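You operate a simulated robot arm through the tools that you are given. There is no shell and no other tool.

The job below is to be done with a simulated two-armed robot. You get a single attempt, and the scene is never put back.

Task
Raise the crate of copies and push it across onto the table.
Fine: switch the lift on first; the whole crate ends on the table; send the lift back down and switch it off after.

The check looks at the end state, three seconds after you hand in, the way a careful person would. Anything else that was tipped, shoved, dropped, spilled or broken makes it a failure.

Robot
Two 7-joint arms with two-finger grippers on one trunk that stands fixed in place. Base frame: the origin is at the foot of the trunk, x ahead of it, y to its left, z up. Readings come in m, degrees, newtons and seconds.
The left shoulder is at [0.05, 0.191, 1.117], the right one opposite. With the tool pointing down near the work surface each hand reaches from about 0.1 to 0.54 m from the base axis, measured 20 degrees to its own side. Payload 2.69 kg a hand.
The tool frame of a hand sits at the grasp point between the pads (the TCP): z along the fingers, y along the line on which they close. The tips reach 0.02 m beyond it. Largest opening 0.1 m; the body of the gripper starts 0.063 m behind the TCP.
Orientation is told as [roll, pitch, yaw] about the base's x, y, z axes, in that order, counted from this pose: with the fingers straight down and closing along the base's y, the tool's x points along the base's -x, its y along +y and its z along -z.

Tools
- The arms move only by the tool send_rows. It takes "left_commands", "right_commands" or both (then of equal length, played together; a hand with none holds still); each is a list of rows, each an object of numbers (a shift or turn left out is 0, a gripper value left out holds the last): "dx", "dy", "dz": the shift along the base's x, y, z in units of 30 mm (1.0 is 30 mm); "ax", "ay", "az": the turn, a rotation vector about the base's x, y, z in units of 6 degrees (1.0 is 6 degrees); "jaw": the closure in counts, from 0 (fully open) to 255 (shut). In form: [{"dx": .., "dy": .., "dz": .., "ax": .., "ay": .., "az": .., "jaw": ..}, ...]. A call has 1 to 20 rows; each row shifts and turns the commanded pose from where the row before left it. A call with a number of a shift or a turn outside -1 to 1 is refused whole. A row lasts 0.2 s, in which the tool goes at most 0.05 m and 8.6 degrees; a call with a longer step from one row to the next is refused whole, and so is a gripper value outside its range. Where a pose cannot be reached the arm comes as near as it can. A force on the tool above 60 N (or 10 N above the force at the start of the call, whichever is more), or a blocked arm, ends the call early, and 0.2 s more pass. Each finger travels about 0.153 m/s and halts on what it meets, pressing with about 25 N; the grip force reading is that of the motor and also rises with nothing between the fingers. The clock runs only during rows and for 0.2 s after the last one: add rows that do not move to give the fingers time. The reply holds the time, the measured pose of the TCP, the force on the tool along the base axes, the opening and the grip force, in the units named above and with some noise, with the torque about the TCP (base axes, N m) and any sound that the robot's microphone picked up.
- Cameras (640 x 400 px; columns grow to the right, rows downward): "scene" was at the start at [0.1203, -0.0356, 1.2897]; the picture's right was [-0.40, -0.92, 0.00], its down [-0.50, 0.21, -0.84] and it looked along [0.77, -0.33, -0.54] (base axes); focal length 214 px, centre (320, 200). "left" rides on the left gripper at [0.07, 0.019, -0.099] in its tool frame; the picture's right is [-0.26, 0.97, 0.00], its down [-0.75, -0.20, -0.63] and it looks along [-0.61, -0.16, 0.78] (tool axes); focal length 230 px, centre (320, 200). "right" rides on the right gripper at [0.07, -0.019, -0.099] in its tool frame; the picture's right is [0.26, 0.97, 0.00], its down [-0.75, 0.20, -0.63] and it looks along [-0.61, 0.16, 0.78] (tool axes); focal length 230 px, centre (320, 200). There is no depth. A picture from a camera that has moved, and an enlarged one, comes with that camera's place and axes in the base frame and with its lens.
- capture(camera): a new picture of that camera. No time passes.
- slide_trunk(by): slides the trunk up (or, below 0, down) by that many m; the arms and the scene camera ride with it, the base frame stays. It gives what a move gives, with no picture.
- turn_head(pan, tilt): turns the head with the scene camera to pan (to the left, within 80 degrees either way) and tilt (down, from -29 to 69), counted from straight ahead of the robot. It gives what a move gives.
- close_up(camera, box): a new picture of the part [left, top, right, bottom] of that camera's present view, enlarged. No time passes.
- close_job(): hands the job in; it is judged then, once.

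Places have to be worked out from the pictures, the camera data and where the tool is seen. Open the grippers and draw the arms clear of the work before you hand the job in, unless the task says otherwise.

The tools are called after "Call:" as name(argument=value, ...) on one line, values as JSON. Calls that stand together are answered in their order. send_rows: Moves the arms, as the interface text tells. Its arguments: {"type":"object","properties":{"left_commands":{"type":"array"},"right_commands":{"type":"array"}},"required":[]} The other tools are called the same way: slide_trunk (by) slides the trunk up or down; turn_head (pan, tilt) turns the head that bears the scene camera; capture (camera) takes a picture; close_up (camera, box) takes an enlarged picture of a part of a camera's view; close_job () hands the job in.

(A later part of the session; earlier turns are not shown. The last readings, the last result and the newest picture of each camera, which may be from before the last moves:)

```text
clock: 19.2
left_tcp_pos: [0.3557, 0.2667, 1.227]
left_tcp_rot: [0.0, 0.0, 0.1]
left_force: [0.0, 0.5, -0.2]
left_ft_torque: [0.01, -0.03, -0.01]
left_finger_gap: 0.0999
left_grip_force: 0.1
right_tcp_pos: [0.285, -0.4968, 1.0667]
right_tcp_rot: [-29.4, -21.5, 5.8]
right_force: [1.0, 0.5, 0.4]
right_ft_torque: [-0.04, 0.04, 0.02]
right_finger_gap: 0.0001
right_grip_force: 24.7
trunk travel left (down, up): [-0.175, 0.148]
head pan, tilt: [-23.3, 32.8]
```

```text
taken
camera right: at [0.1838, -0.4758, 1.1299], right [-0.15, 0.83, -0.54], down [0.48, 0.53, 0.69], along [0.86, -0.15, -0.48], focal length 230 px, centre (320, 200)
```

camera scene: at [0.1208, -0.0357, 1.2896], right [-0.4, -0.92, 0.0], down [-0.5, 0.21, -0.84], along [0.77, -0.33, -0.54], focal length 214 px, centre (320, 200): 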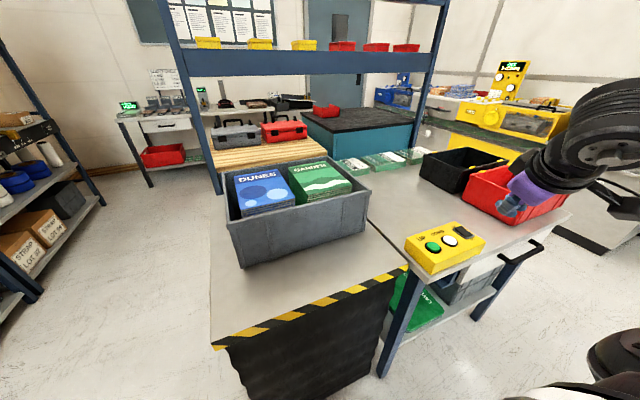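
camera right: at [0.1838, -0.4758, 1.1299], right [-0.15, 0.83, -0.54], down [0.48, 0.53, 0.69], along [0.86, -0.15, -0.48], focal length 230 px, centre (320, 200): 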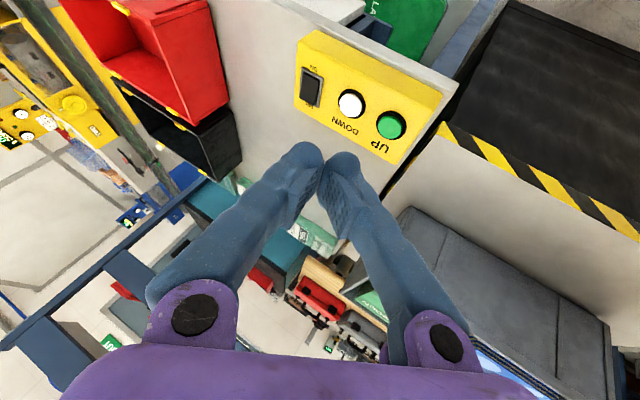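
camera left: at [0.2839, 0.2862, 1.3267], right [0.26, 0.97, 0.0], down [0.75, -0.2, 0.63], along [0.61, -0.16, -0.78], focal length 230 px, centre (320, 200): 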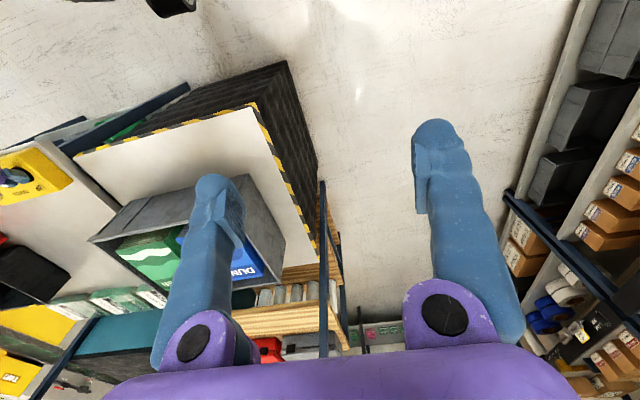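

The lift stays up. Now I measure the crate, the seam and the bins precisely from enlarged views.

Call:
close_up(camera="scene", box=[210, 150, 390, 280])

Call:
close_up(camera="scene", box=[340, 130, 500, 250])

Call:
close_up(camera="scene", box=[420, 130, 580, 250])

```text
3.08 times, centred on (300, 215) of scene
camera zoom: at [0.1208, -0.0357, 1.2896], right [-0.4, -0.92, 0.0], down [-0.5, 0.21, -0.84], along [0.77, -0.33, -0.54], focal length 660 px, centre (382, 154)
```

zoom: 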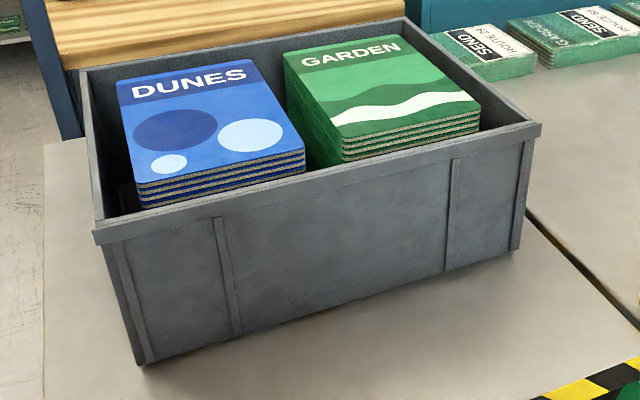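

```text
3.33 times, centred on (420, 190) of scene
camera zoom: at [0.1208, -0.0357, 1.2896], right [-0.4, -0.92, 0.0], down [-0.5, 0.21, -0.84], along [0.77, -0.33, -0.54], focal length 715 px, centre (-13, 233)
```

zoom: 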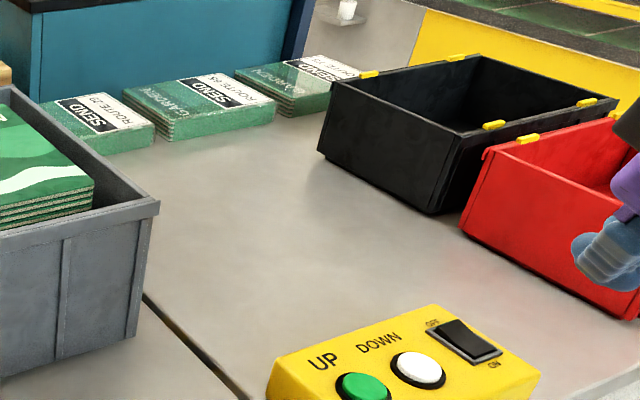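

```text
3.33 times, centred on (500, 190) of scene
camera zoom: at [0.1208, -0.0357, 1.2896], right [-0.4, -0.92, 0.0], down [-0.5, 0.21, -0.84], along [0.77, -0.33, -0.54], focal length 715 px, centre (-280, 233)
```

zoom: 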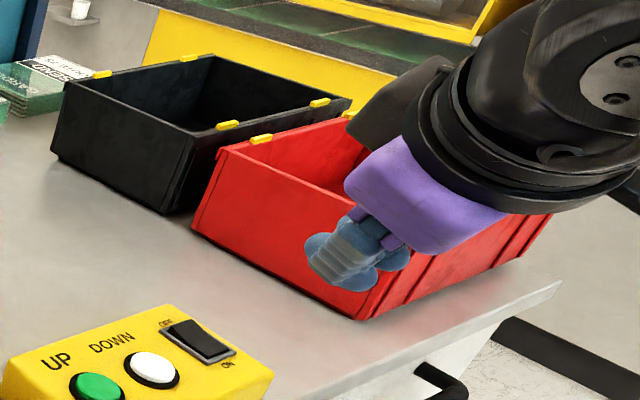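

Crate rim now z≈0.963, x 0.567–0.881, y -0.40–0.012; the seam is at y≈-0.447 and the bins' near faces at y≈-0.887, so the crate needs a -y shift of about 0.467 m, quite exactly. Next I straighten the right hand in free air, bring it above the lift's near side, and test how far it can reach.

Call:
send_rows(left_commands=[{"dx": -0.6, "dy": 0.7}, {"dx": -0.6, "dy": 0.7}, {"dx": -0.6, "dy": 0.7}, {"dx": -0.6, "dy": 0.7}, {"dx": -0.6, "dy": 0.7}, {"dx": -0.6, "dy": 0.7}, {}, {}, {}, {}, {}, {}], right_commands=[{"dz": 0.4, "dx": 0.2, "dy": 0.8, "ax": 0.388, "ay": 0.314}, {"dz": 0.4, "dx": 0.2, "dy": 0.8, "ax": 0.388, "ay": 0.314}, {"dz": 0.4, "dx": 0.2, "dy": 0.8, "ax": 0.388, "ay": 0.314}, {"dz": 0.4, "dx": 0.2, "dy": 0.8, "ax": 0.388, "ay": 0.314}, {"dz": 0.4, "dx": 0.2, "dy": 0.8, "ax": 0.388, "ay": 0.314}, {"dz": 0.4, "dx": 0.2, "dy": 0.8, "ax": 0.388, "ay": 0.314}, {"dx": 0.2, "dy": 0.8, "ax": 0.388, "ay": 0.314}, {"dx": 0.2, "dy": 0.8, "ax": 0.388, "ay": 0.314}, {"dx": 0.2, "dy": 0.8, "ax": 0.388, "ay": 0.314}, {"dx": 0.2, "dy": 0.8, "ax": 0.388, "ay": 0.314}, {"dx": 0.2, "dy": 0.8, "ax": 0.388, "ay": 0.314}, {"dx": 0.2, "dy": 0.8, "ax": 0.388, "ay": 0.314}])

Call:
capture(camera="scene")

```text
clock: 21.8
left_tcp_pos: [0.2834, 0.3511, 1.2023]
left_tcp_rot: [-0.1, 0.0, 0.0]
left_force: [-0.4, -0.4, 0.3]
left_ft_torque: [-0.04, 0.0, 0.02]
left_finger_gap: 0.0999
left_grip_force: 0.0
left hand out of reach, approached as far as the arm can: row 4, 5, 6
right_tcp_pos: [0.3598, -0.2089, 1.1384]
right_tcp_rot: [0.0, 0.0, 0.0]
right_force: [1.2, 0.4, -0.1]
right_ft_torque: [0.0, 0.01, -0.01]
right_finger_gap: 0.0002
right_grip_force: 25.3
trunk travel left (down, up): [-0.175, 0.148]
head pan, tilt: [-23.3, 32.8]
```

```text
taken
camera scene: at [0.1207, -0.0353, 1.2896], right [-0.4, -0.92, 0.0], down [-0.5, 0.21, -0.84], along [0.77, -0.33, -0.54], focal length 214 px, centre (320, 200)
```

scene: 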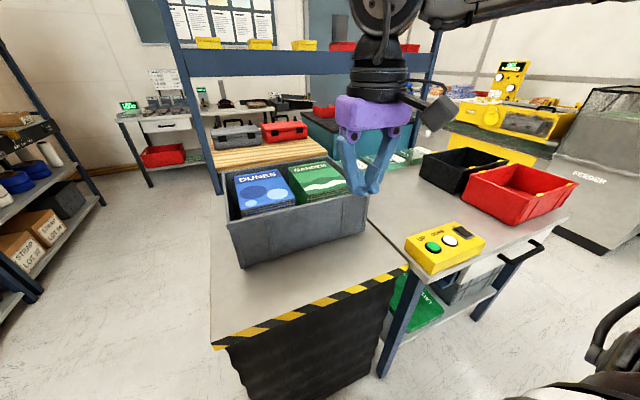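

Right hand is straight down again and clear. I test its reach straight ahead, tool down, staying well above the crate (tips at z≥1.03).

Call:
send_rows(right_commands=[{"dz": -0.7, "dx": 1.0}, {"dz": -0.7, "dx": 1.0}, {"dz": -0.7, "dx": 1.0}, {"dz": -0.7, "dx": 1.0}, {"dx": 0.67}, {"dx": 0.67}, {"dx": 0.67}, {"dx": 0.67}, {}])

```text
clock: 23.8
left_tcp_pos: [0.2823, 0.3501, 1.2026]
left_tcp_rot: [0.0, 0.1, 0.1]
left_force: [-0.3, 0.4, 0.2]
left_ft_torque: [0.01, 0.04, 0.01]
left_finger_gap: 0.0997
left_grip_force: 0.1
right_tcp_pos: [0.5532, -0.2135, 1.0548]
right_tcp_rot: [0.0, 0.0, -0.1]
right_force: [-0.1, 0.0, -0.4]
right_ft_torque: [0.02, -0.01, -0.01]
right_finger_gap: 0.0002
right_grip_force: 25.1
right hand out of reach, approached as far as the arm can: row 8
trunk travel left (down, up): [-0.175, 0.148]
head pan, tilt: [-23.3, 32.8]
```

Tool-down limit is about x 0.555 at that height. Now I tilt the hand 60° forward at this height and extend again to learn the slanted reach.

Call:
send_rows(right_commands=[{"ay": -1.0, "dx": -0.3}, {"ay": -1.0, "dx": -0.3}, {"ay": -1.0}, {"ay": -1.0}, {"ay": -1.0}, {"ay": -1.0}, {"ay": -1.0}, {"ay": -1.0}, {"ay": -1.0}, {"ay": -1.0}, {"dx": 0.67}, {"dx": 0.67}, {"dx": 0.67}, {"dx": 0.67}, {"dx": 0.67}, {"dx": 0.67}, {"dx": 0.67}, {"dx": 0.67}, {}])

Call:
capture(camera="scene")

```text
clock: 27.8
left_tcp_pos: [0.2819, 0.35, 1.2007]
left_tcp_rot: [0.0, 0.0, 0.1]
left_force: [-0.1, -0.3, 0.4]
left_ft_torque: [-0.03, -0.01, -0.02]
left_finger_gap: 0.1001
left_grip_force: 0.1
right_tcp_pos: [0.6927, -0.2133, 1.0563]
right_tcp_rot: [0.1, -60.0, 0.1]
right_force: [0.7, -1.0, 0.1]
right_ft_torque: [-0.03, 0.04, -0.03]
right_finger_gap: 0.0001
right_grip_force: 25.3
trunk travel left (down, up): [-0.175, 0.148]
head pan, tilt: [-23.3, 32.8]
```

```text
taken
camera scene: at [0.1201, -0.0355, 1.2897], right [-0.4, -0.92, 0.0], down [-0.5, 0.21, -0.84], along [0.77, -0.33, -0.54], focal length 214 px, centre (320, 200)
```

scene: 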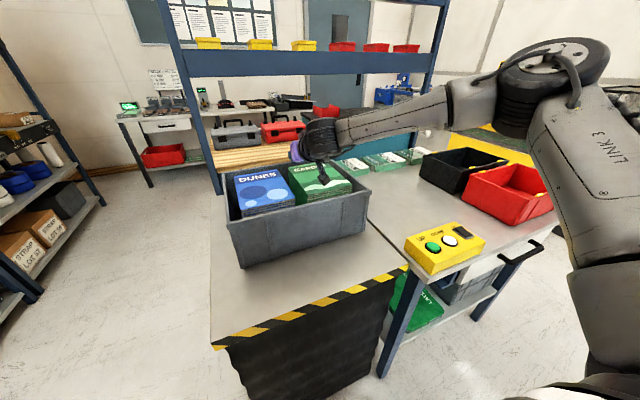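

Slanted at 60°, the hand reaches x 0.69 easily, and this height above the shoulder matches working at z≈0.88 with the trunk lowered. I now retract a little and turn the hand horizontal, rolled so that the closing line is vertical and the wrist camera is on the +y side, to test a sideways-push posture in free air.

Call:
send_rows(right_commands=[{"dx": -0.93, "dz": 0.6, "ay": -1.0}, {"dx": -0.93, "dz": 0.6, "ay": -1.0}, {"dx": -0.93, "dz": 0.6, "ay": -1.0}, {"dx": -0.93, "dz": 0.6, "ay": -1.0}, {"dx": -0.93, "dz": 0.6, "ay": -1.0}, {"ay": -1.0}, {"ay": -0.33}, {"ax": 1.0}, {"ax": 1.0}, {"ax": 1.0}, {"ax": 1.0}, {"ax": 1.0}, {"ax": 1.0}, {"ax": 1.0}, {"ax": 1.0}, {}])

Call:
capture(camera="scene")

```text
clock: 31.2
left_tcp_pos: [0.2835, 0.3495, 1.2026]
left_tcp_rot: [-0.1, 0.0, 0.1]
left_force: [1.0, 1.3, -1.0]
left_ft_torque: [-0.01, -0.02, -0.01]
left_finger_gap: 0.1001
left_grip_force: 0.1
right_tcp_pos: [0.51, -0.2246, 1.1818]
right_tcp_rot: [90.3, -43.9, -89.4]
right_force: [0.2, -0.3, -0.2]
right_ft_torque: [-0.01, 0.02, 0.04]
right_finger_gap: 0.0001
right_grip_force: 25.2
right hand out of reach, approached as far as the arm can: row 5, 6, 8, 12, 14
trunk travel left (down, up): [-0.175, 0.148]
head pan, tilt: [-23.3, 32.8]
```

```text
taken
camera scene: at [0.1204, -0.0361, 1.2896], right [-0.4, -0.92, 0.0], down [-0.5, 0.21, -0.84], along [0.77, -0.33, -0.54], focal length 214 px, centre (320, 200)
```

scene: 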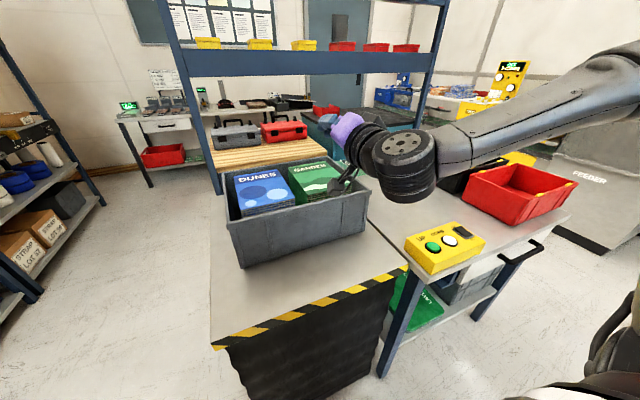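

The hand points along +x and is about half rolled; a few rows were limited because it was pulled in too close. I finish the roll while extending forward again, still above the crate.

Call:
send_rows(right_commands=[{"dx": 1.0, "ax": 1.0}, {"dx": 1.0, "ax": 1.0}, {"dx": 1.0, "ax": 1.0}, {"dx": 1.0, "ax": 1.0}, {"ax": 1.0}, {"ax": 1.0}, {"ax": 1.0}, {}])

Call:
capture(camera="scene")

```text
clock: 33.0
left_tcp_pos: [0.2825, 0.3517, 1.2021]
left_tcp_rot: [0.1, -0.1, 0.1]
left_force: [-0.3, -0.5, -0.4]
left_ft_torque: [-0.03, 0.01, -0.01]
left_finger_gap: 0.1
left_grip_force: 0.0
right_tcp_pos: [0.6157, -0.2547, 1.212]
right_tcp_rot: [90.6, -2.0, -89.5]
right_force: [0.1, -0.2, 0.3]
right_ft_torque: [0.01, 0.02, -0.01]
right_finger_gap: 0.0
right_grip_force: 25.3
right hand out of reach, approached as far as the arm can: row 1, 2, 3, 4, 7
trunk travel left (down, up): [-0.175, 0.148]
head pan, tilt: [-23.3, 32.8]
```

```text
taken
camera scene: at [0.1204, -0.0354, 1.2897], right [-0.4, -0.92, 0.0], down [-0.5, 0.21, -0.84], along [0.77, -0.33, -0.54], focal length 214 px, centre (320, 200)
```

scene: 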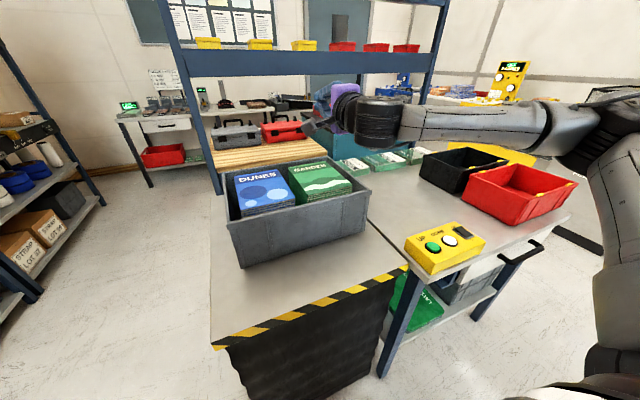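

The horizontal-rolled posture bends the wrist too hard to reach out far, so I change plan: first pull the crate some 7–8 cm nearer by pinching its near wall, so its centre is within easy reach for the push. Turning the hand down from here gives a closing line along x, which is what that pinch needs.

Call:
send_rows(right_commands=[{"ay": 0.96, "dx": -0.15, "dy": 0.1, "dz": -0.2}, {"ay": 0.96, "dx": -0.15, "dy": 0.1, "dz": -0.2}, {"ay": 0.96, "dx": -0.15, "dy": 0.1, "dz": -0.2}, {"ay": 0.96, "dx": -0.15, "dy": 0.1, "dz": -0.2}, {"ay": 0.96, "dx": -0.15, "dy": 0.1, "dz": -0.2}, {"ay": 0.96, "dx": -0.15, "dy": 0.1, "dz": -0.2}, {"ay": 0.96, "dx": -0.15, "dy": 0.1, "dz": -0.2}, {"ay": 0.96, "dx": -0.15, "dy": 0.1, "dz": -0.2}, {"ay": 0.96, "dx": -0.15, "dy": 0.1, "dz": -0.2}, {"ay": 0.96, "dx": -0.15, "dy": 0.1, "dz": -0.2}, {"ay": 0.96, "dx": -0.15, "dy": 0.1, "dz": -0.2}, {"ay": 0.96, "dx": -0.15, "dy": 0.1, "dz": -0.2}, {"ay": 0.96, "dx": -0.15, "dy": 0.1, "dz": -0.2}, {}])

Call:
capture(camera="scene")

Call:
capture(camera="right")

```text
clock: 36.0
left_tcp_pos: [0.2819, 0.3512, 1.2027]
left_tcp_rot: [-0.1, 0.0, 0.1]
left_force: [0.1, -0.1, -0.4]
left_ft_torque: [-0.03, 0.0, 0.03]
left_finger_gap: 0.1001
left_grip_force: 0.1
right_tcp_pos: [0.5557, -0.2147, 1.135]
right_tcp_rot: [16.1, 0.0, -88.0]
right_force: [0.3, -0.4, 1.4]
right_ft_torque: [-0.01, 0.01, -0.02]
right_finger_gap: 0.0001
right_grip_force: 24.9
trunk travel left (down, up): [-0.175, 0.148]
head pan, tilt: [-23.3, 32.8]
```

```text
taken
camera scene: at [0.1201, -0.0356, 1.2897], right [-0.4, -0.92, 0.0], down [-0.5, 0.21, -0.84], along [0.77, -0.33, -0.54], focal length 214 px, centre (320, 200)
```

scene: 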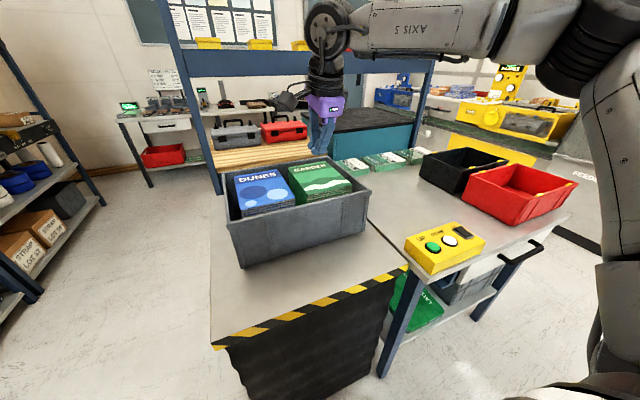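

```text
taken
camera right: at [0.509, -0.1479, 1.2244], right [0.92, 0.29, 0.27], down [0.05, -0.75, 0.66], along [0.39, -0.6, -0.7], focal length 230 px, centre (320, 200)
```

right: 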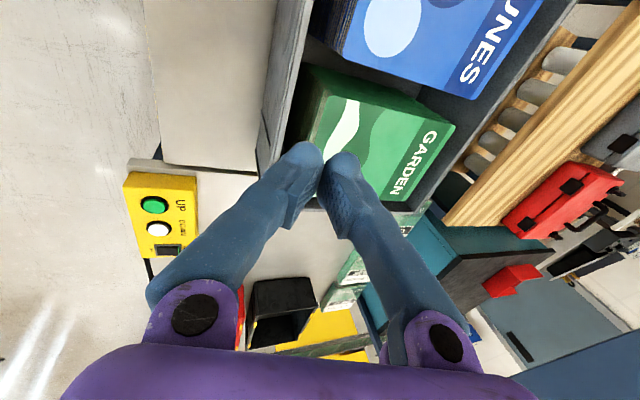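

The hand is ready for the pinch: 16° forward tilt, closing along x. I enlarge the near wall and the gap beside the stacks to find where an inner finger fits.

Call:
close_up(camera="right", box=[230, 0, 430, 150])

Call:
close_up(camera="scene", box=[260, 150, 380, 240])

Call:
capture(camera="left")

```text
2.67 times, centred on (330, 75) of right
camera zoom: at [0.509, -0.1479, 1.2244], right [0.92, 0.29, 0.27], down [0.05, -0.75, 0.66], along [0.39, -0.6, -0.7], focal length 614 px, centre (293, 533)
```

zoom: 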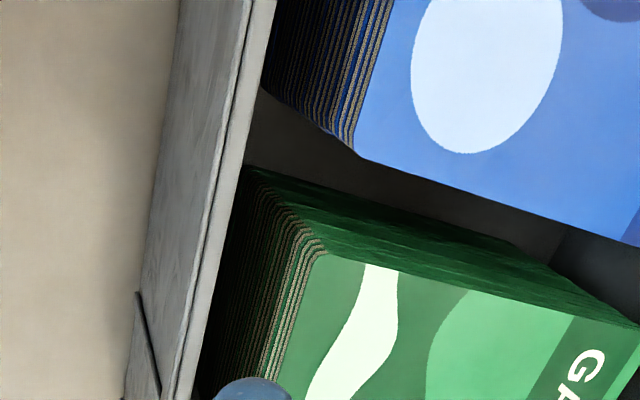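

```text
4.44 times, centred on (320, 195) of scene
camera zoom: at [0.1201, -0.0356, 1.2897], right [-0.4, -0.92, 0.0], down [-0.5, 0.21, -0.84], along [0.77, -0.33, -0.54], focal length 953 px, centre (320, 222)
```

zoom: 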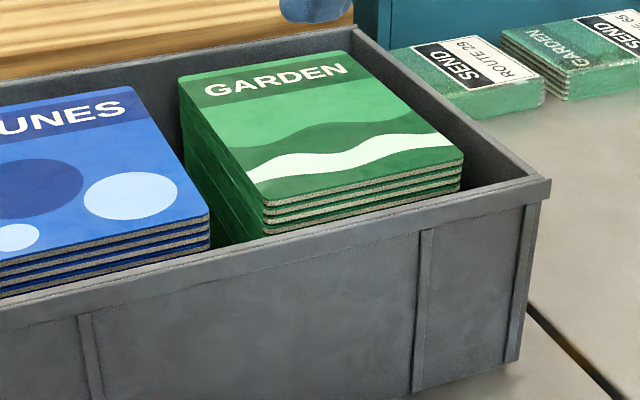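

```text
taken
camera left: at [0.2127, 0.3678, 1.3013], right [0.26, 0.97, 0.0], down [0.75, -0.2, 0.63], along [0.61, -0.16, -0.78], focal length 230 px, centre (320, 200)
```

left: 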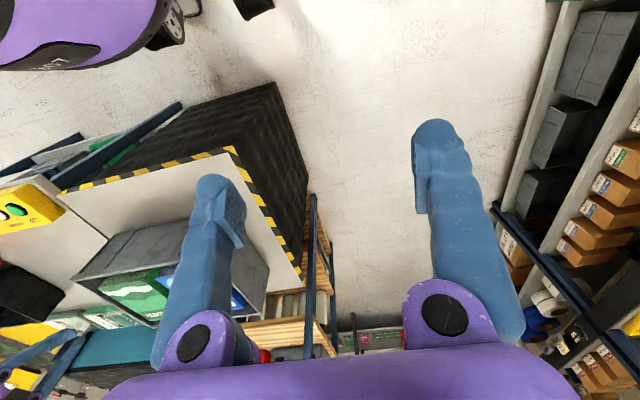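

The near wall top spans x 0.566–0.578, and behind it a corridor between the two stacks (y -0.172 to -0.209) leaves room for a finger. I open the jaws about halfway and move over the wall at y -0.191, still above the rim.

Call:
send_rows(right_commands=[{"dx": 0.109, "dy": 0.158, "dz": -0.6, "jaw": 127}, {"dx": 0.109, "dy": 0.158, "dz": -0.6}, {"dx": 0.109, "dy": 0.158, "dz": -0.6}, {"dx": 0.109, "dy": 0.158, "dz": -0.6}, {"dx": 0.109, "dy": 0.158, "dz": -0.6}, {}])

Call:
capture(camera="right")

Call:
close_up(camera="scene", box=[220, 110, 400, 240])

```text
clock: 37.4
left_tcp_pos: [0.283, 0.3505, 1.202]
left_tcp_rot: [0.0, 0.0, 0.0]
left_force: [0.0, 0.4, -0.3]
left_ft_torque: [-0.01, 0.01, 0.02]
left_finger_gap: 0.1001
left_grip_force: 0.0
right_tcp_pos: [0.5718, -0.1915, 1.0441]
right_tcp_rot: [16.2, -0.1, -88.0]
right_force: [-0.2, -0.8, 0.9]
right_ft_torque: [-0.02, 0.0, 0.02]
right_finger_gap: 0.05
right_grip_force: 0.1
trunk travel left (down, up): [-0.175, 0.148]
head pan, tilt: [-23.3, 32.8]
```

```text
taken
camera right: at [0.5239, -0.1239, 1.1324], right [0.92, 0.29, 0.27], down [0.04, -0.75, 0.66], along [0.39, -0.6, -0.7], focal length 230 px, centre (320, 200)
```

right: 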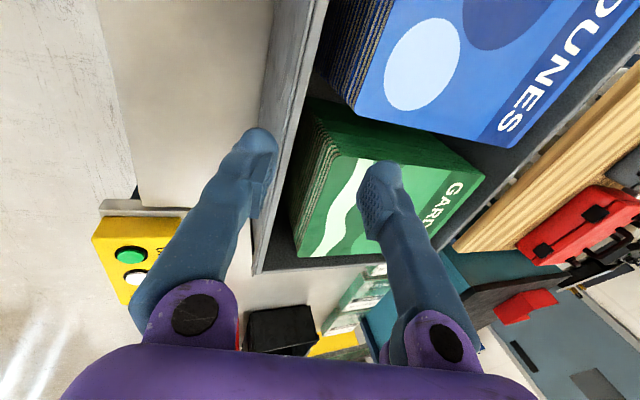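

```text
3.08 times, centred on (310, 175) of scene
camera zoom: at [0.1202, -0.0355, 1.2897], right [-0.4, -0.92, 0.0], down [-0.5, 0.21, -0.84], along [0.77, -0.33, -0.54], focal length 660 px, centre (351, 277)
```

zoom: 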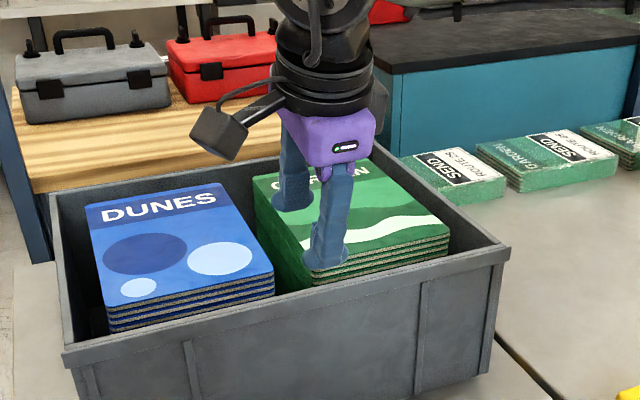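

The corridor (y -0.168 to -0.209) lies right below the inner finger, and the wall passes between the fingers. I come down about 10 cm to straddle the wall.

Call:
send_rows(right_commands=[{"dz": -0.6, "dy": 0.07}, {"dz": -0.6}, {"dz": -0.6}, {"dz": -0.4}, {"dz": -0.4}, {"dz": -0.4}, {"dz": -0.33}, {}])

Call:
capture(camera="right")

Call:
close_up(camera="scene", box=[220, 130, 400, 260])

```text
clock: 38.7
left_tcp_pos: [0.2824, 0.3513, 1.2033]
left_tcp_rot: [-0.1, 0.0, 0.1]
left_force: [0.1, 0.4, -0.2]
left_ft_torque: [0.0, 0.05, 0.0]
left_finger_gap: 0.0999
left_grip_force: 0.1
right_tcp_pos: [0.5783, -0.1882, 0.9823]
right_tcp_rot: [18.2, 0.3, -88.0]
right_force: [-8.5, -3.1, 27.9]
right_ft_torque: [-0.03, -0.84, 0.03]
right_finger_gap: 0.0493
right_grip_force: 0.0
trunk travel left (down, up): [-0.175, 0.148]
head pan, tilt: [-23.3, 32.8]
stopped in row 6 (right hand): the force on the tool passed its limit at 69 N (the readings are from after the stop); the commanded pose is now the measured one
```

```text
taken
camera right: at [0.528, -0.121, 1.0704], right [0.91, 0.29, 0.3], down [0.02, -0.75, 0.66], along [0.42, -0.59, -0.69], focal length 230 px, centre (320, 200)
```

right: 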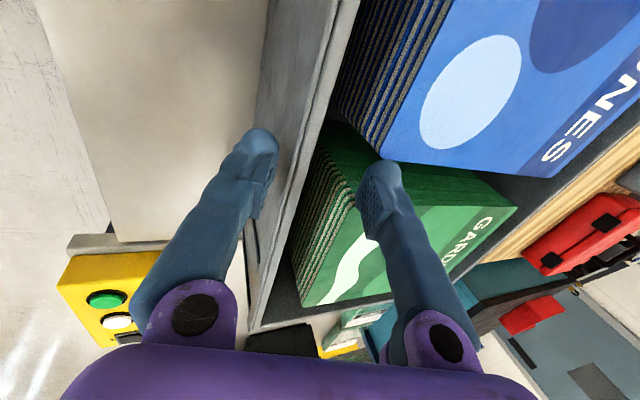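

```text
3.08 times, centred on (310, 195) of scene
camera zoom: at [0.1193, -0.0349, 1.2898], right [-0.39, -0.92, 0.0], down [-0.5, 0.21, -0.84], along [0.77, -0.33, -0.54], focal length 660 px, centre (351, 215)
```

zoom: 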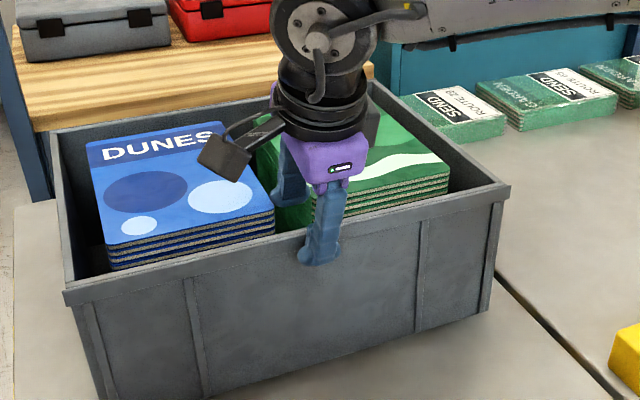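

The inner finger met something at z≈0.972 (torque shows the contact is on the inner finger, near x 0.61). I ease up at once and enlarge the view to see what it touched.

Call:
send_rows(right_commands=[{"dz": 0.5}, {"dz": 0.3}, {}])

Call:
close_up(camera="right", box=[230, 70, 470, 250])

Call:
close_up(camera="scene", box=[250, 150, 370, 240])

```text
clock: 39.5
left_tcp_pos: [0.283, 0.3504, 1.2031]
left_tcp_rot: [-0.1, 0.0, 0.1]
left_force: [0.1, 0.2, 0.2]
left_ft_torque: [0.04, 0.0, 0.01]
left_finger_gap: 0.0998
left_grip_force: 0.0
right_tcp_pos: [0.5765, -0.1894, 0.999]
right_tcp_rot: [17.4, 0.2, -88.1]
right_force: [0.0, 0.8, 0.4]
right_ft_torque: [0.0, -0.01, 0.01]
right_finger_gap: 0.0501
right_grip_force: 0.1
trunk travel left (down, up): [-0.175, 0.148]
head pan, tilt: [-23.3, 32.8]
```

```text
2.22 times, centred on (350, 160) of right
camera zoom: at [0.5275, -0.1221, 1.0879], right [0.91, 0.29, 0.29], down [0.03, -0.75, 0.66], along [0.41, -0.59, -0.69], focal length 511 px, centre (253, 289)
```

zoom: 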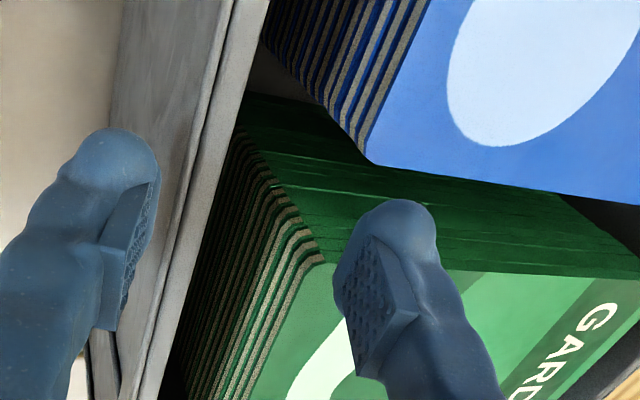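

```text
4.44 times, centred on (310, 195) of scene
camera zoom: at [0.1204, -0.0357, 1.2896], right [-0.4, -0.92, 0.0], down [-0.5, 0.21, -0.84], along [0.77, -0.33, -0.54], focal length 953 px, centre (364, 222)
```

zoom: 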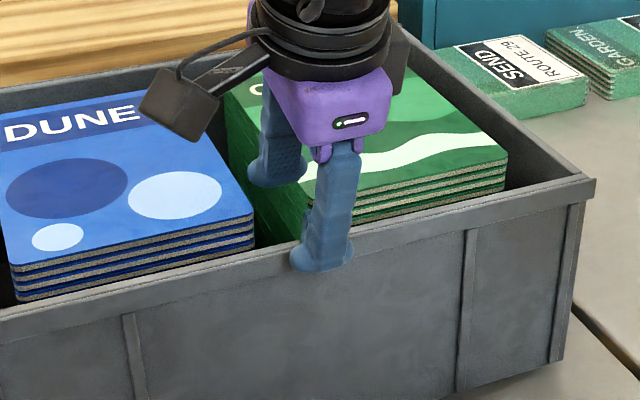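

The finger clipped the stacks' top level at x≈0.61, so the books' front line blocks there. The clear gap between the wall (inner face x 0.578) and stack front (0.614) is enough if I narrow the opening to about 34 mm and sit at x 0.571; I do that at this height first.

Call:
send_rows(right_commands=[{"dx": -0.18, "jaw": 168}, {}, {}])

Call:
close_up(camera="right", box=[230, 70, 470, 250])

```text
clock: 40.3
left_tcp_pos: [0.2833, 0.3507, 1.2022]
left_tcp_rot: [0.1, 0.0, 0.1]
left_force: [1.0, -0.5, -0.1]
left_ft_torque: [-0.01, -0.02, 0.01]
left_finger_gap: 0.0999
left_grip_force: 0.1
right_tcp_pos: [0.57, -0.1901, 0.9988]
right_tcp_rot: [17.5, 0.1, -88.1]
right_force: [-0.6, 0.4, 0.0]
right_ft_torque: [0.01, 0.01, 0.01]
right_finger_gap: 0.0343
right_grip_force: 0.0
trunk travel left (down, up): [-0.175, 0.148]
head pan, tilt: [-23.3, 32.8]
```

```text
2.22 times, centred on (350, 160) of right
camera zoom: at [0.522, -0.1218, 1.0881], right [0.91, 0.29, 0.29], down [0.03, -0.75, 0.66], along [0.41, -0.59, -0.69], focal length 511 px, centre (253, 289)
```

zoom: 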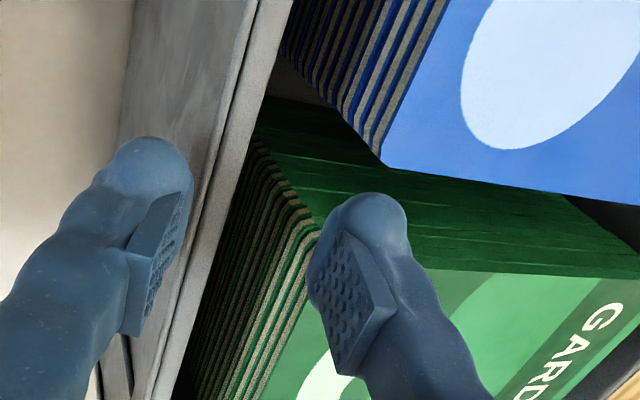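

The finger's bulbous tip is about 2 cm thick, so I make the fingers nearly upright (tilt about 6°) and narrow the opening to about 22 mm, so both the wall and the books have clearance.

Call:
send_rows(right_commands=[{"dz": 0.3, "ay": 0.95}, {"ay": 0.95, "dx": 0.06, "jaw": 199}, {}, {}])

Call:
close_up(camera="right", box=[230, 70, 470, 250])

Call:
close_up(camera="scene", box=[270, 140, 370, 215])

```text
clock: 41.3
left_tcp_pos: [0.2819, 0.3508, 1.2022]
left_tcp_rot: [-0.1, 0.0, 0.1]
left_force: [-0.6, -0.1, 0.8]
left_ft_torque: [0.0, -0.02, -0.02]
left_finger_gap: 0.1002
left_grip_force: 0.0
right_tcp_pos: [0.5645, -0.1971, 1.0091]
right_tcp_rot: [6.1, 0.6, -88.1]
right_force: [0.3, 0.4, -0.2]
right_ft_torque: [-0.02, -0.02, 0.0]
right_finger_gap: 0.022
right_grip_force: 0.1
right hand out of reach, approached as far as the arm can: row 2
trunk travel left (down, up): [-0.175, 0.148]
head pan, tilt: [-23.3, 32.8]
```

```text
2.22 times, centred on (350, 160) of right
camera zoom: at [0.5343, -0.1298, 1.1056], right [0.95, 0.29, 0.1], down [0.16, -0.75, 0.64], along [0.26, -0.59, -0.76], focal length 511 px, centre (253, 289)
```

zoom: 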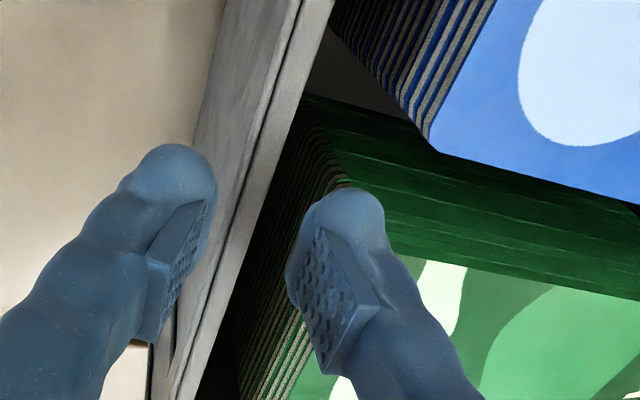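

```text
5.33 times, centred on (320, 178) of scene
camera zoom: at [0.1202, -0.0356, 1.2897], right [-0.4, -0.92, 0.0], down [-0.5, 0.21, -0.84], along [0.77, -0.33, -0.54], focal length 1144 px, centre (320, 320)
```

zoom: 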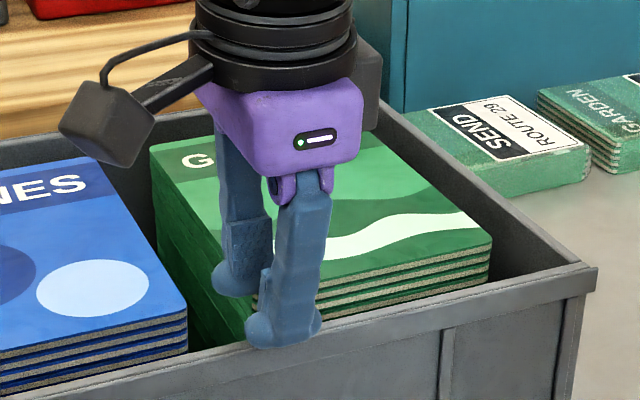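

At this height the upright hand is at its reach limit; lowering brings the wrist level with the shoulder, which should give more reach. I lower 17 mm (tips still just above the rim) and correct x and y.

Call:
send_rows(right_commands=[{"dz": -0.28, "dx": 0.1, "dy": 0.1}, {"dz": -0.28, "dx": 0.12, "dy": 0.13}, {}])

Call:
close_up(camera="right", box=[230, 70, 470, 250])

```text
clock: 42.1
left_tcp_pos: [0.2831, 0.3505, 1.2017]
left_tcp_rot: [0.1, -0.1, 0.1]
left_force: [0.6, 1.4, -0.5]
left_ft_torque: [0.01, -0.02, -0.03]
left_finger_gap: 0.0999
left_grip_force: 0.0
right_tcp_pos: [0.5638, -0.1977, 0.9917]
right_tcp_rot: [6.2, 0.6, -88.1]
right_force: [-0.2, -0.4, 0.7]
right_ft_torque: [-0.02, 0.03, -0.03]
right_finger_gap: 0.0219
right_grip_force: 0.0
right hand out of reach, approached as far as the arm can: row 1, 2
trunk travel left (down, up): [-0.175, 0.148]
head pan, tilt: [-23.3, 32.8]
```

```text
2.22 times, centred on (350, 160) of right
camera zoom: at [0.5339, -0.1306, 1.0891], right [0.95, 0.29, 0.11], down [0.16, -0.75, 0.64], along [0.27, -0.59, -0.76], focal length 511 px, centre (253, 289)
```

zoom: 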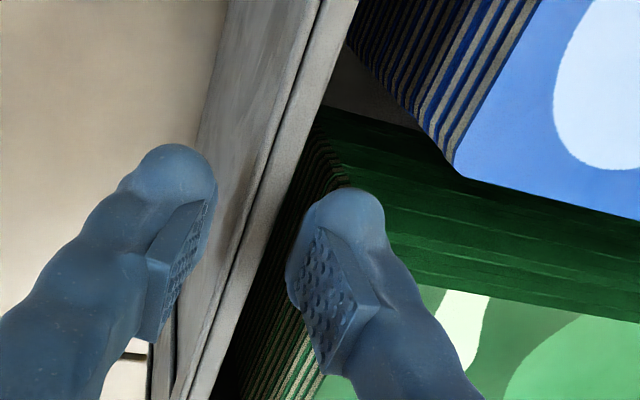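

The view shows the wall already lies between the pads (about 6 mm clear inside, 10 mm outside), so this x works. I descend carefully in small steps.

Call:
send_rows(right_commands=[{"dz": -0.25}, {"dz": -0.25}, {"dz": -0.25}, {}])

Call:
close_up(camera="right", box=[230, 70, 470, 250])

Call:
close_up(camera="scene", box=[260, 150, 380, 240])

```text
clock: 42.9
left_tcp_pos: [0.2819, 0.3505, 1.2028]
left_tcp_rot: [-0.1, -0.1, 0.2]
left_force: [-0.4, -0.3, -0.1]
left_ft_torque: [-0.02, 0.05, 0.03]
left_finger_gap: 0.1001
left_grip_force: 0.1
right_tcp_pos: [0.5681, -0.1983, 0.9883]
right_tcp_rot: [8.0, 1.2, -88.2]
right_force: [-6.4, -2.4, 23.6]
right_ft_torque: [-0.15, -0.22, -0.02]
right_finger_gap: 0.0153
right_grip_force: 0.1
right hand out of reach, approached as far as the arm can: row 3
trunk travel left (down, up): [-0.175, 0.148]
head pan, tilt: [-23.3, 32.8]
stopped in row 3 (right hand): the force on the tool passed its limit at 64 N (the readings are from after the stop); the commanded pose is now the measured one
```

```text
2.22 times, centred on (350, 160) of right
camera zoom: at [0.5341, -0.1314, 1.085], right [0.95, 0.29, 0.14], down [0.14, -0.76, 0.64], along [0.29, -0.59, -0.76], focal length 511 px, centre (253, 289)
```

zoom: 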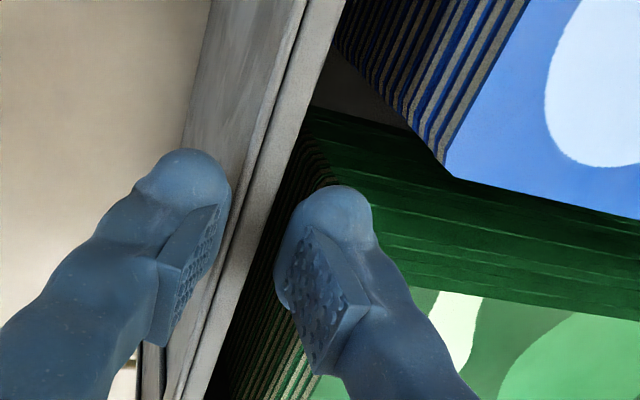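

```text
4.44 times, centred on (320, 195) of scene
camera zoom: at [0.1193, -0.0354, 1.2896], right [-0.4, -0.92, 0.0], down [-0.5, 0.21, -0.84], along [0.77, -0.33, -0.54], focal length 953 px, centre (320, 222)
```

zoom: 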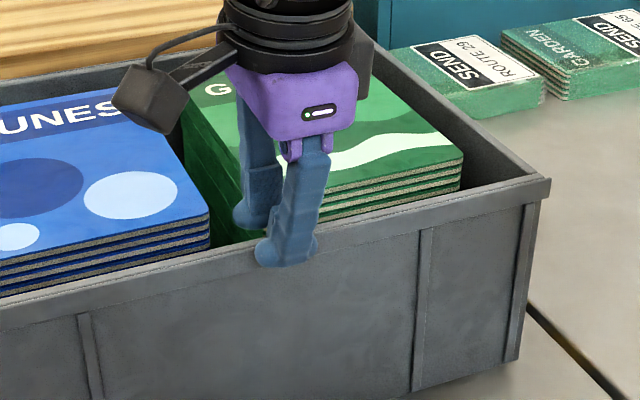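

The contact height both times (z≈0.970) equals the stack tops, although visually there was a gap, so a wall pinch is not available. I back off, shut the fingers, and try the corridor between the stacks a bit further in (x≈0.635): either it is open and I can hook the wall, or it is solid and I can press there and drag.

Call:
send_rows(right_commands=[{"dz": 0.5}, {"dz": 0.5, "jaw": 255}, {"ay": -1.0, "dx": 0.5, "dy": 0.05}, {"ay": -1.0, "dx": 0.5, "dy": 0.05}, {"dx": 0.5, "dy": 0.05}, {"dx": 0.5, "dy": 0.05}, {}])

Call:
capture(camera="right")

Call:
close_up(camera="scene", box=[220, 130, 400, 260])

```text
clock: 44.5
left_tcp_pos: [0.2824, 0.35, 1.2021]
left_tcp_rot: [0.0, 0.0, 0.1]
left_force: [-0.5, 0.3, 0.2]
left_ft_torque: [-0.02, -0.04, -0.01]
left_finger_gap: 0.0999
left_grip_force: 0.0
right_tcp_pos: [0.6177, -0.2017, 1.0134]
right_tcp_rot: [19.6, 0.6, -88.1]
right_force: [0.8, -0.4, 0.2]
right_ft_torque: [0.02, 0.04, 0.01]
right_finger_gap: 0.0001
right_grip_force: 24.6
right hand out of reach, approached as far as the arm can: row 6
trunk travel left (down, up): [-0.175, 0.148]
head pan, tilt: [-23.3, 32.8]
```

```text
taken
camera right: at [0.5651, -0.1349, 1.1016], right [0.9, 0.29, 0.33], down [0.0, -0.76, 0.65], along [0.43, -0.59, -0.68], focal length 230 px, centre (320, 200)
```

right: 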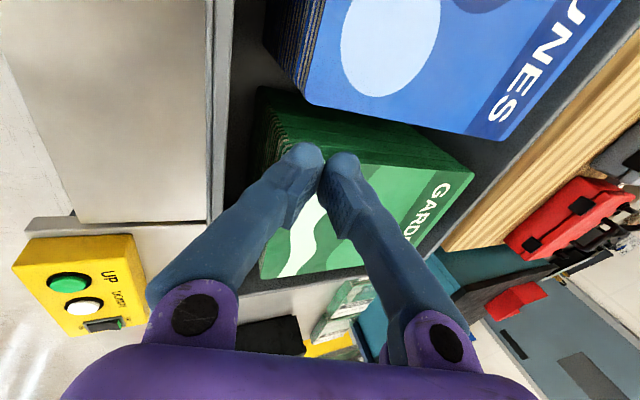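

```text
3.08 times, centred on (310, 195) of scene
camera zoom: at [0.1205, -0.0357, 1.2896], right [-0.4, -0.92, 0.0], down [-0.5, 0.21, -0.84], along [0.77, -0.33, -0.54], focal length 660 px, centre (351, 215)
```

zoom: 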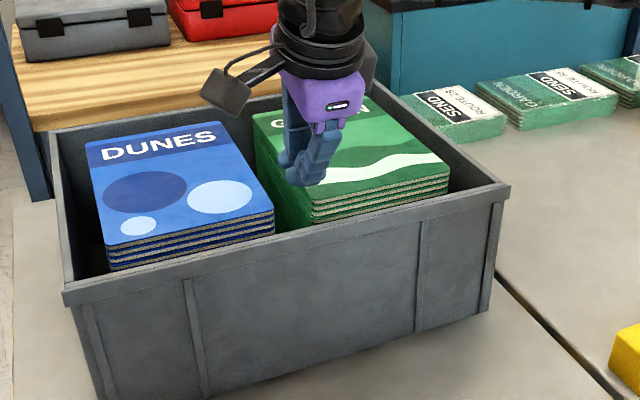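

Reach at this tilt ends at x≈0.618. I shift to the corridor's centre line (y -0.192) and come down in small steps to feel whether it is open.

Call:
send_rows(right_commands=[{"dx": -0.1, "dy": 0.33}, {"dz": -0.33}, {"dz": -0.2}, {"dz": -0.1}, {"dz": -0.1}, {}])

Call:
close_up(camera="right", box=[210, 60, 450, 240])

```text
clock: 45.9
left_tcp_pos: [0.2833, 0.3506, 1.2026]
left_tcp_rot: [0.0, 0.0, 0.1]
left_force: [0.1, 0.7, -0.6]
left_ft_torque: [-0.01, 0.0, -0.02]
left_finger_gap: 0.1
left_grip_force: 0.0
right_tcp_pos: [0.6088, -0.1961, 0.9923]
right_tcp_rot: [19.5, 0.5, -88.0]
right_force: [-0.5, 0.3, -0.2]
right_ft_torque: [0.01, 0.0, 0.01]
right_finger_gap: 0.0
right_grip_force: 24.8
right hand out of reach, approached as far as the arm can: row 1
trunk travel left (down, up): [-0.175, 0.148]
head pan, tilt: [-23.3, 32.8]
```

```text
2.22 times, centred on (330, 150) of right
camera zoom: at [0.5576, -0.13, 1.0807], right [0.9, 0.29, 0.33], down [0.0, -0.76, 0.65], along [0.43, -0.59, -0.68], focal length 511 px, centre (298, 311)
```

zoom: 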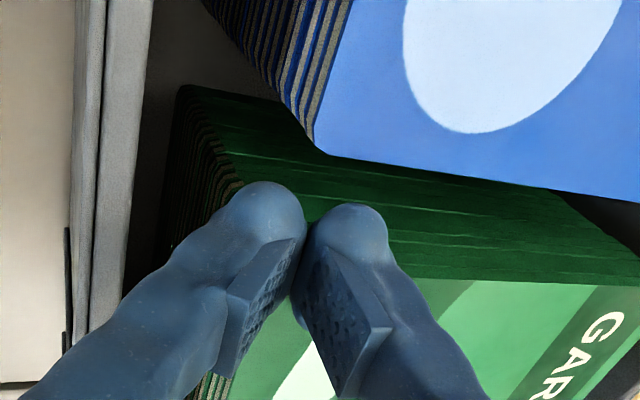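

Still free at tip z≈0.973, centred over the corridor. A few more 3 mm steps down.

Call:
send_rows(right_commands=[{"dz": -0.1, "dy": 0.05}, {"dz": -0.1}, {"dz": -0.1}, {}])

Call:
close_up(camera="scene", box=[260, 150, 380, 240])

```text
clock: 46.9
left_tcp_pos: [0.2811, 0.3517, 1.2034]
left_tcp_rot: [-0.1, -0.1, 0.1]
left_force: [0.5, 0.1, -0.3]
left_ft_torque: [0.01, 0.04, 0.01]
left_finger_gap: 0.1
left_grip_force: 0.1
right_tcp_pos: [0.6073, -0.1967, 0.9914]
right_tcp_rot: [20.3, 0.6, -88.0]
right_force: [6.4, -0.9, 27.6]
right_ft_torque: [-0.1, -0.05, 0.17]
right_finger_gap: 0.0001
right_grip_force: 25.0
right hand out of reach, approached as far as the arm can: row 1
trunk travel left (down, up): [-0.175, 0.148]
head pan, tilt: [-23.3, 32.8]
```

```text
4.44 times, centred on (320, 195) of scene
camera zoom: at [0.1183, -0.0349, 1.2903], right [-0.4, -0.92, 0.0], down [-0.5, 0.21, -0.84], along [0.77, -0.33, -0.54], focal length 953 px, centre (320, 222)
```

zoom: 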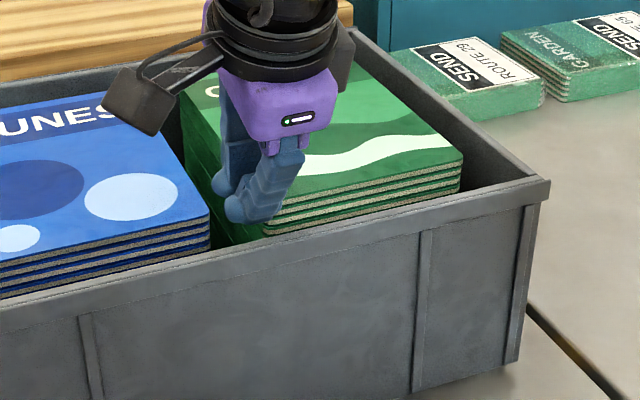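

The corridor is solid at the stacks' height, so I use it: pressing with about 40 N at the crate's centre line and dragging toward the robot to see if the crate follows.

Call:
send_rows(right_commands=[{"dz": -0.12}, {"dx": -0.2}, {"dx": -0.2}, {"dx": -0.2}, {"dx": -0.2}, {"dx": -0.2}])

Call:
close_up(camera="scene", box=[210, 150, 390, 280])

```text
clock: 48.2
left_tcp_pos: [0.2802, 0.3528, 1.2034]
left_tcp_rot: [-0.1, -0.3, 0.1]
left_force: [-1.3, 0.5, 0.4]
left_ft_torque: [0.01, -0.01, 0.0]
left_finger_gap: 0.0999
left_grip_force: 0.2
right_tcp_pos: [0.5801, -0.1925, 0.9915]
right_tcp_rot: [20.6, 0.7, -88.0]
right_force: [15.5, 0.0, 44.8]
right_ft_torque: [-0.1, -0.15, 0.0]
right_finger_gap: 0.0001
right_grip_force: 25.3
trunk travel left (down, up): [-0.175, 0.148]
head pan, tilt: [-23.3, 32.8]
```

```text
3.08 times, centred on (300, 215) of scene
camera zoom: at [0.1176, -0.0343, 1.2902], right [-0.4, -0.92, 0.0], down [-0.5, 0.21, -0.84], along [0.77, -0.33, -0.54], focal length 660 px, centre (382, 154)
```

zoom: 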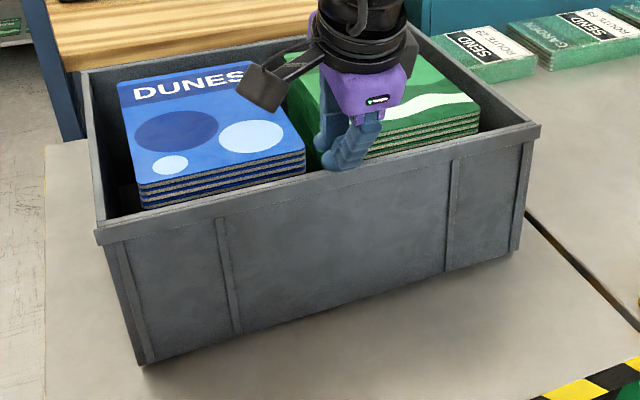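

The finger slid (friction ratio about 0.35) and the crate stayed put, so top-dragging is out; the crate's outline is unchanged. I lift clear, turn the hand back to its natural roll, and explore the longer reach of the forward-slanted posture for a side push at the crate's middle.

Call:
send_rows(right_commands=[{"dz": 1.0}, {"dz": 1.0, "dx": -0.7, "ay": 1.0}, {"dz": 1.0, "dx": -0.7, "ay": 1.0}, {"dz": 0.7, "dx": -0.7, "ay": 1.0}, {"ay": 0.35, "az": 0.7}, {"az": 1.0}, {"az": 1.0}, {"az": 1.0}, {"az": 1.0}, {"az": 1.0}, {"az": 1.0}, {"az": 1.0}, {"az": 1.0}, {"az": 1.0}, {"az": 1.0}, {"az": 1.0}, {"az": 1.0}, {"az": 1.0}, {"az": 1.0}, {}])

Call:
close_up(camera="scene", box=[210, 150, 390, 280])

```text
clock: 52.5
left_tcp_pos: [0.2828, 0.3513, 1.202]
left_tcp_rot: [-0.1, 0.0, 0.1]
left_force: [-0.6, 0.2, -0.1]
left_ft_torque: [-0.01, 0.04, 0.03]
left_finger_gap: 0.1
left_grip_force: 0.1
right_tcp_pos: [0.5156, -0.1947, 1.0916]
right_tcp_rot: [-0.5, 1.2, 0.0]
right_force: [0.5, -0.7, 0.0]
right_ft_torque: [0.0, -0.03, -0.01]
right_finger_gap: 0.0
right_grip_force: 25.1
trunk travel left (down, up): [-0.175, 0.148]
head pan, tilt: [-23.3, 32.8]
```

```text
3.08 times, centred on (300, 215) of scene
camera zoom: at [0.1203, -0.0356, 1.2897], right [-0.4, -0.92, 0.0], down [-0.5, 0.21, -0.84], along [0.77, -0.33, -0.54], focal length 660 px, centre (382, 154)
```

zoom: 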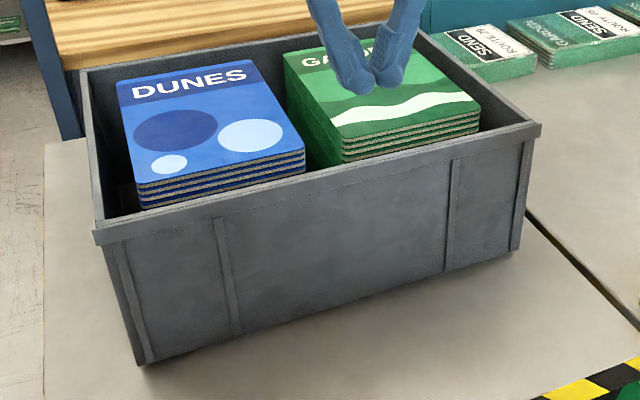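

The crate is exactly where it was. I now test the slanted reach near where the push must end, at y≈-0.45, holding well above the table objects.

Call:
send_rows(right_commands=[{"ay": -1.0, "dy": -0.8}, {"ay": -1.0, "dy": -0.8}, {"ay": -1.0, "dy": -0.8}, {"ay": -1.0, "dy": -0.8}, {"ay": -1.0, "dy": -0.8}, {"ay": -1.0, "dy": -0.8}, {"ay": -1.0, "dy": -0.8}, {"ay": -1.0, "dy": -0.8}, {"ay": -1.0, "dy": -0.8}, {"ay": -1.0, "dy": -0.8}, {"ay": -1.0, "dy": -0.5, "dz": -0.5}, {"dx": 0.8, "dz": -0.5}, {"dx": 0.8}, {"dx": 0.8}, {"dx": 0.8}, {"dx": 0.8}, {"dx": 0.8}, {"dx": 0.8}, {"dx": 0.8}, {}])

Call:
capture(camera="scene")

```text
clock: 56.6
left_tcp_pos: [0.2823, 0.3507, 1.2026]
left_tcp_rot: [0.1, -0.1, 0.2]
left_force: [0.5, -0.3, -0.3]
left_ft_torque: [0.0, 0.01, -0.01]
left_finger_gap: 0.1003
left_grip_force: 0.0
right_tcp_pos: [0.7083, -0.4526, 1.0608]
right_tcp_rot: [-0.3, -64.8, -0.2]
right_force: [-0.7, 0.5, -0.5]
right_ft_torque: [0.0, 0.01, 0.0]
right_finger_gap: 0.0001
right_grip_force: 25.0
trunk travel left (down, up): [-0.175, 0.148]
head pan, tilt: [-23.3, 32.8]
```

```text
taken
camera scene: at [0.1202, -0.0356, 1.2897], right [-0.4, -0.92, 0.0], down [-0.5, 0.21, -0.84], along [0.77, -0.33, -0.54], focal length 214 px, centre (320, 200)
```

scene: 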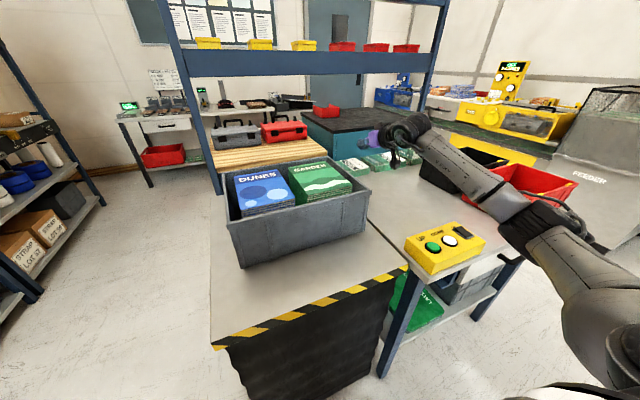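

No limit met: x 0.708 at y -0.45 is reachable in this posture. I extend further to find the limit.

Call:
send_rows(right_commands=[{"dx": 0.67}, {"dx": 0.67}, {"dx": 0.67}, {"dx": 0.67}, {}])

```text
clock: 57.9
left_tcp_pos: [0.282, 0.3506, 1.2015]
left_tcp_rot: [0.0, 0.0, 0.0]
left_force: [0.2, 0.2, -0.4]
left_ft_torque: [0.01, 0.01, 0.04]
left_finger_gap: 0.1
left_grip_force: 0.0
right_tcp_pos: [0.7881, -0.4511, 1.0619]
right_tcp_rot: [-0.3, -64.8, -0.3]
right_force: [-0.6, -0.3, 0.3]
right_ft_torque: [0.02, 0.02, -0.01]
right_finger_gap: 0.0
right_grip_force: 25.2
trunk travel left (down, up): [-0.175, 0.148]
head pan, tilt: [-23.3, 32.8]
```

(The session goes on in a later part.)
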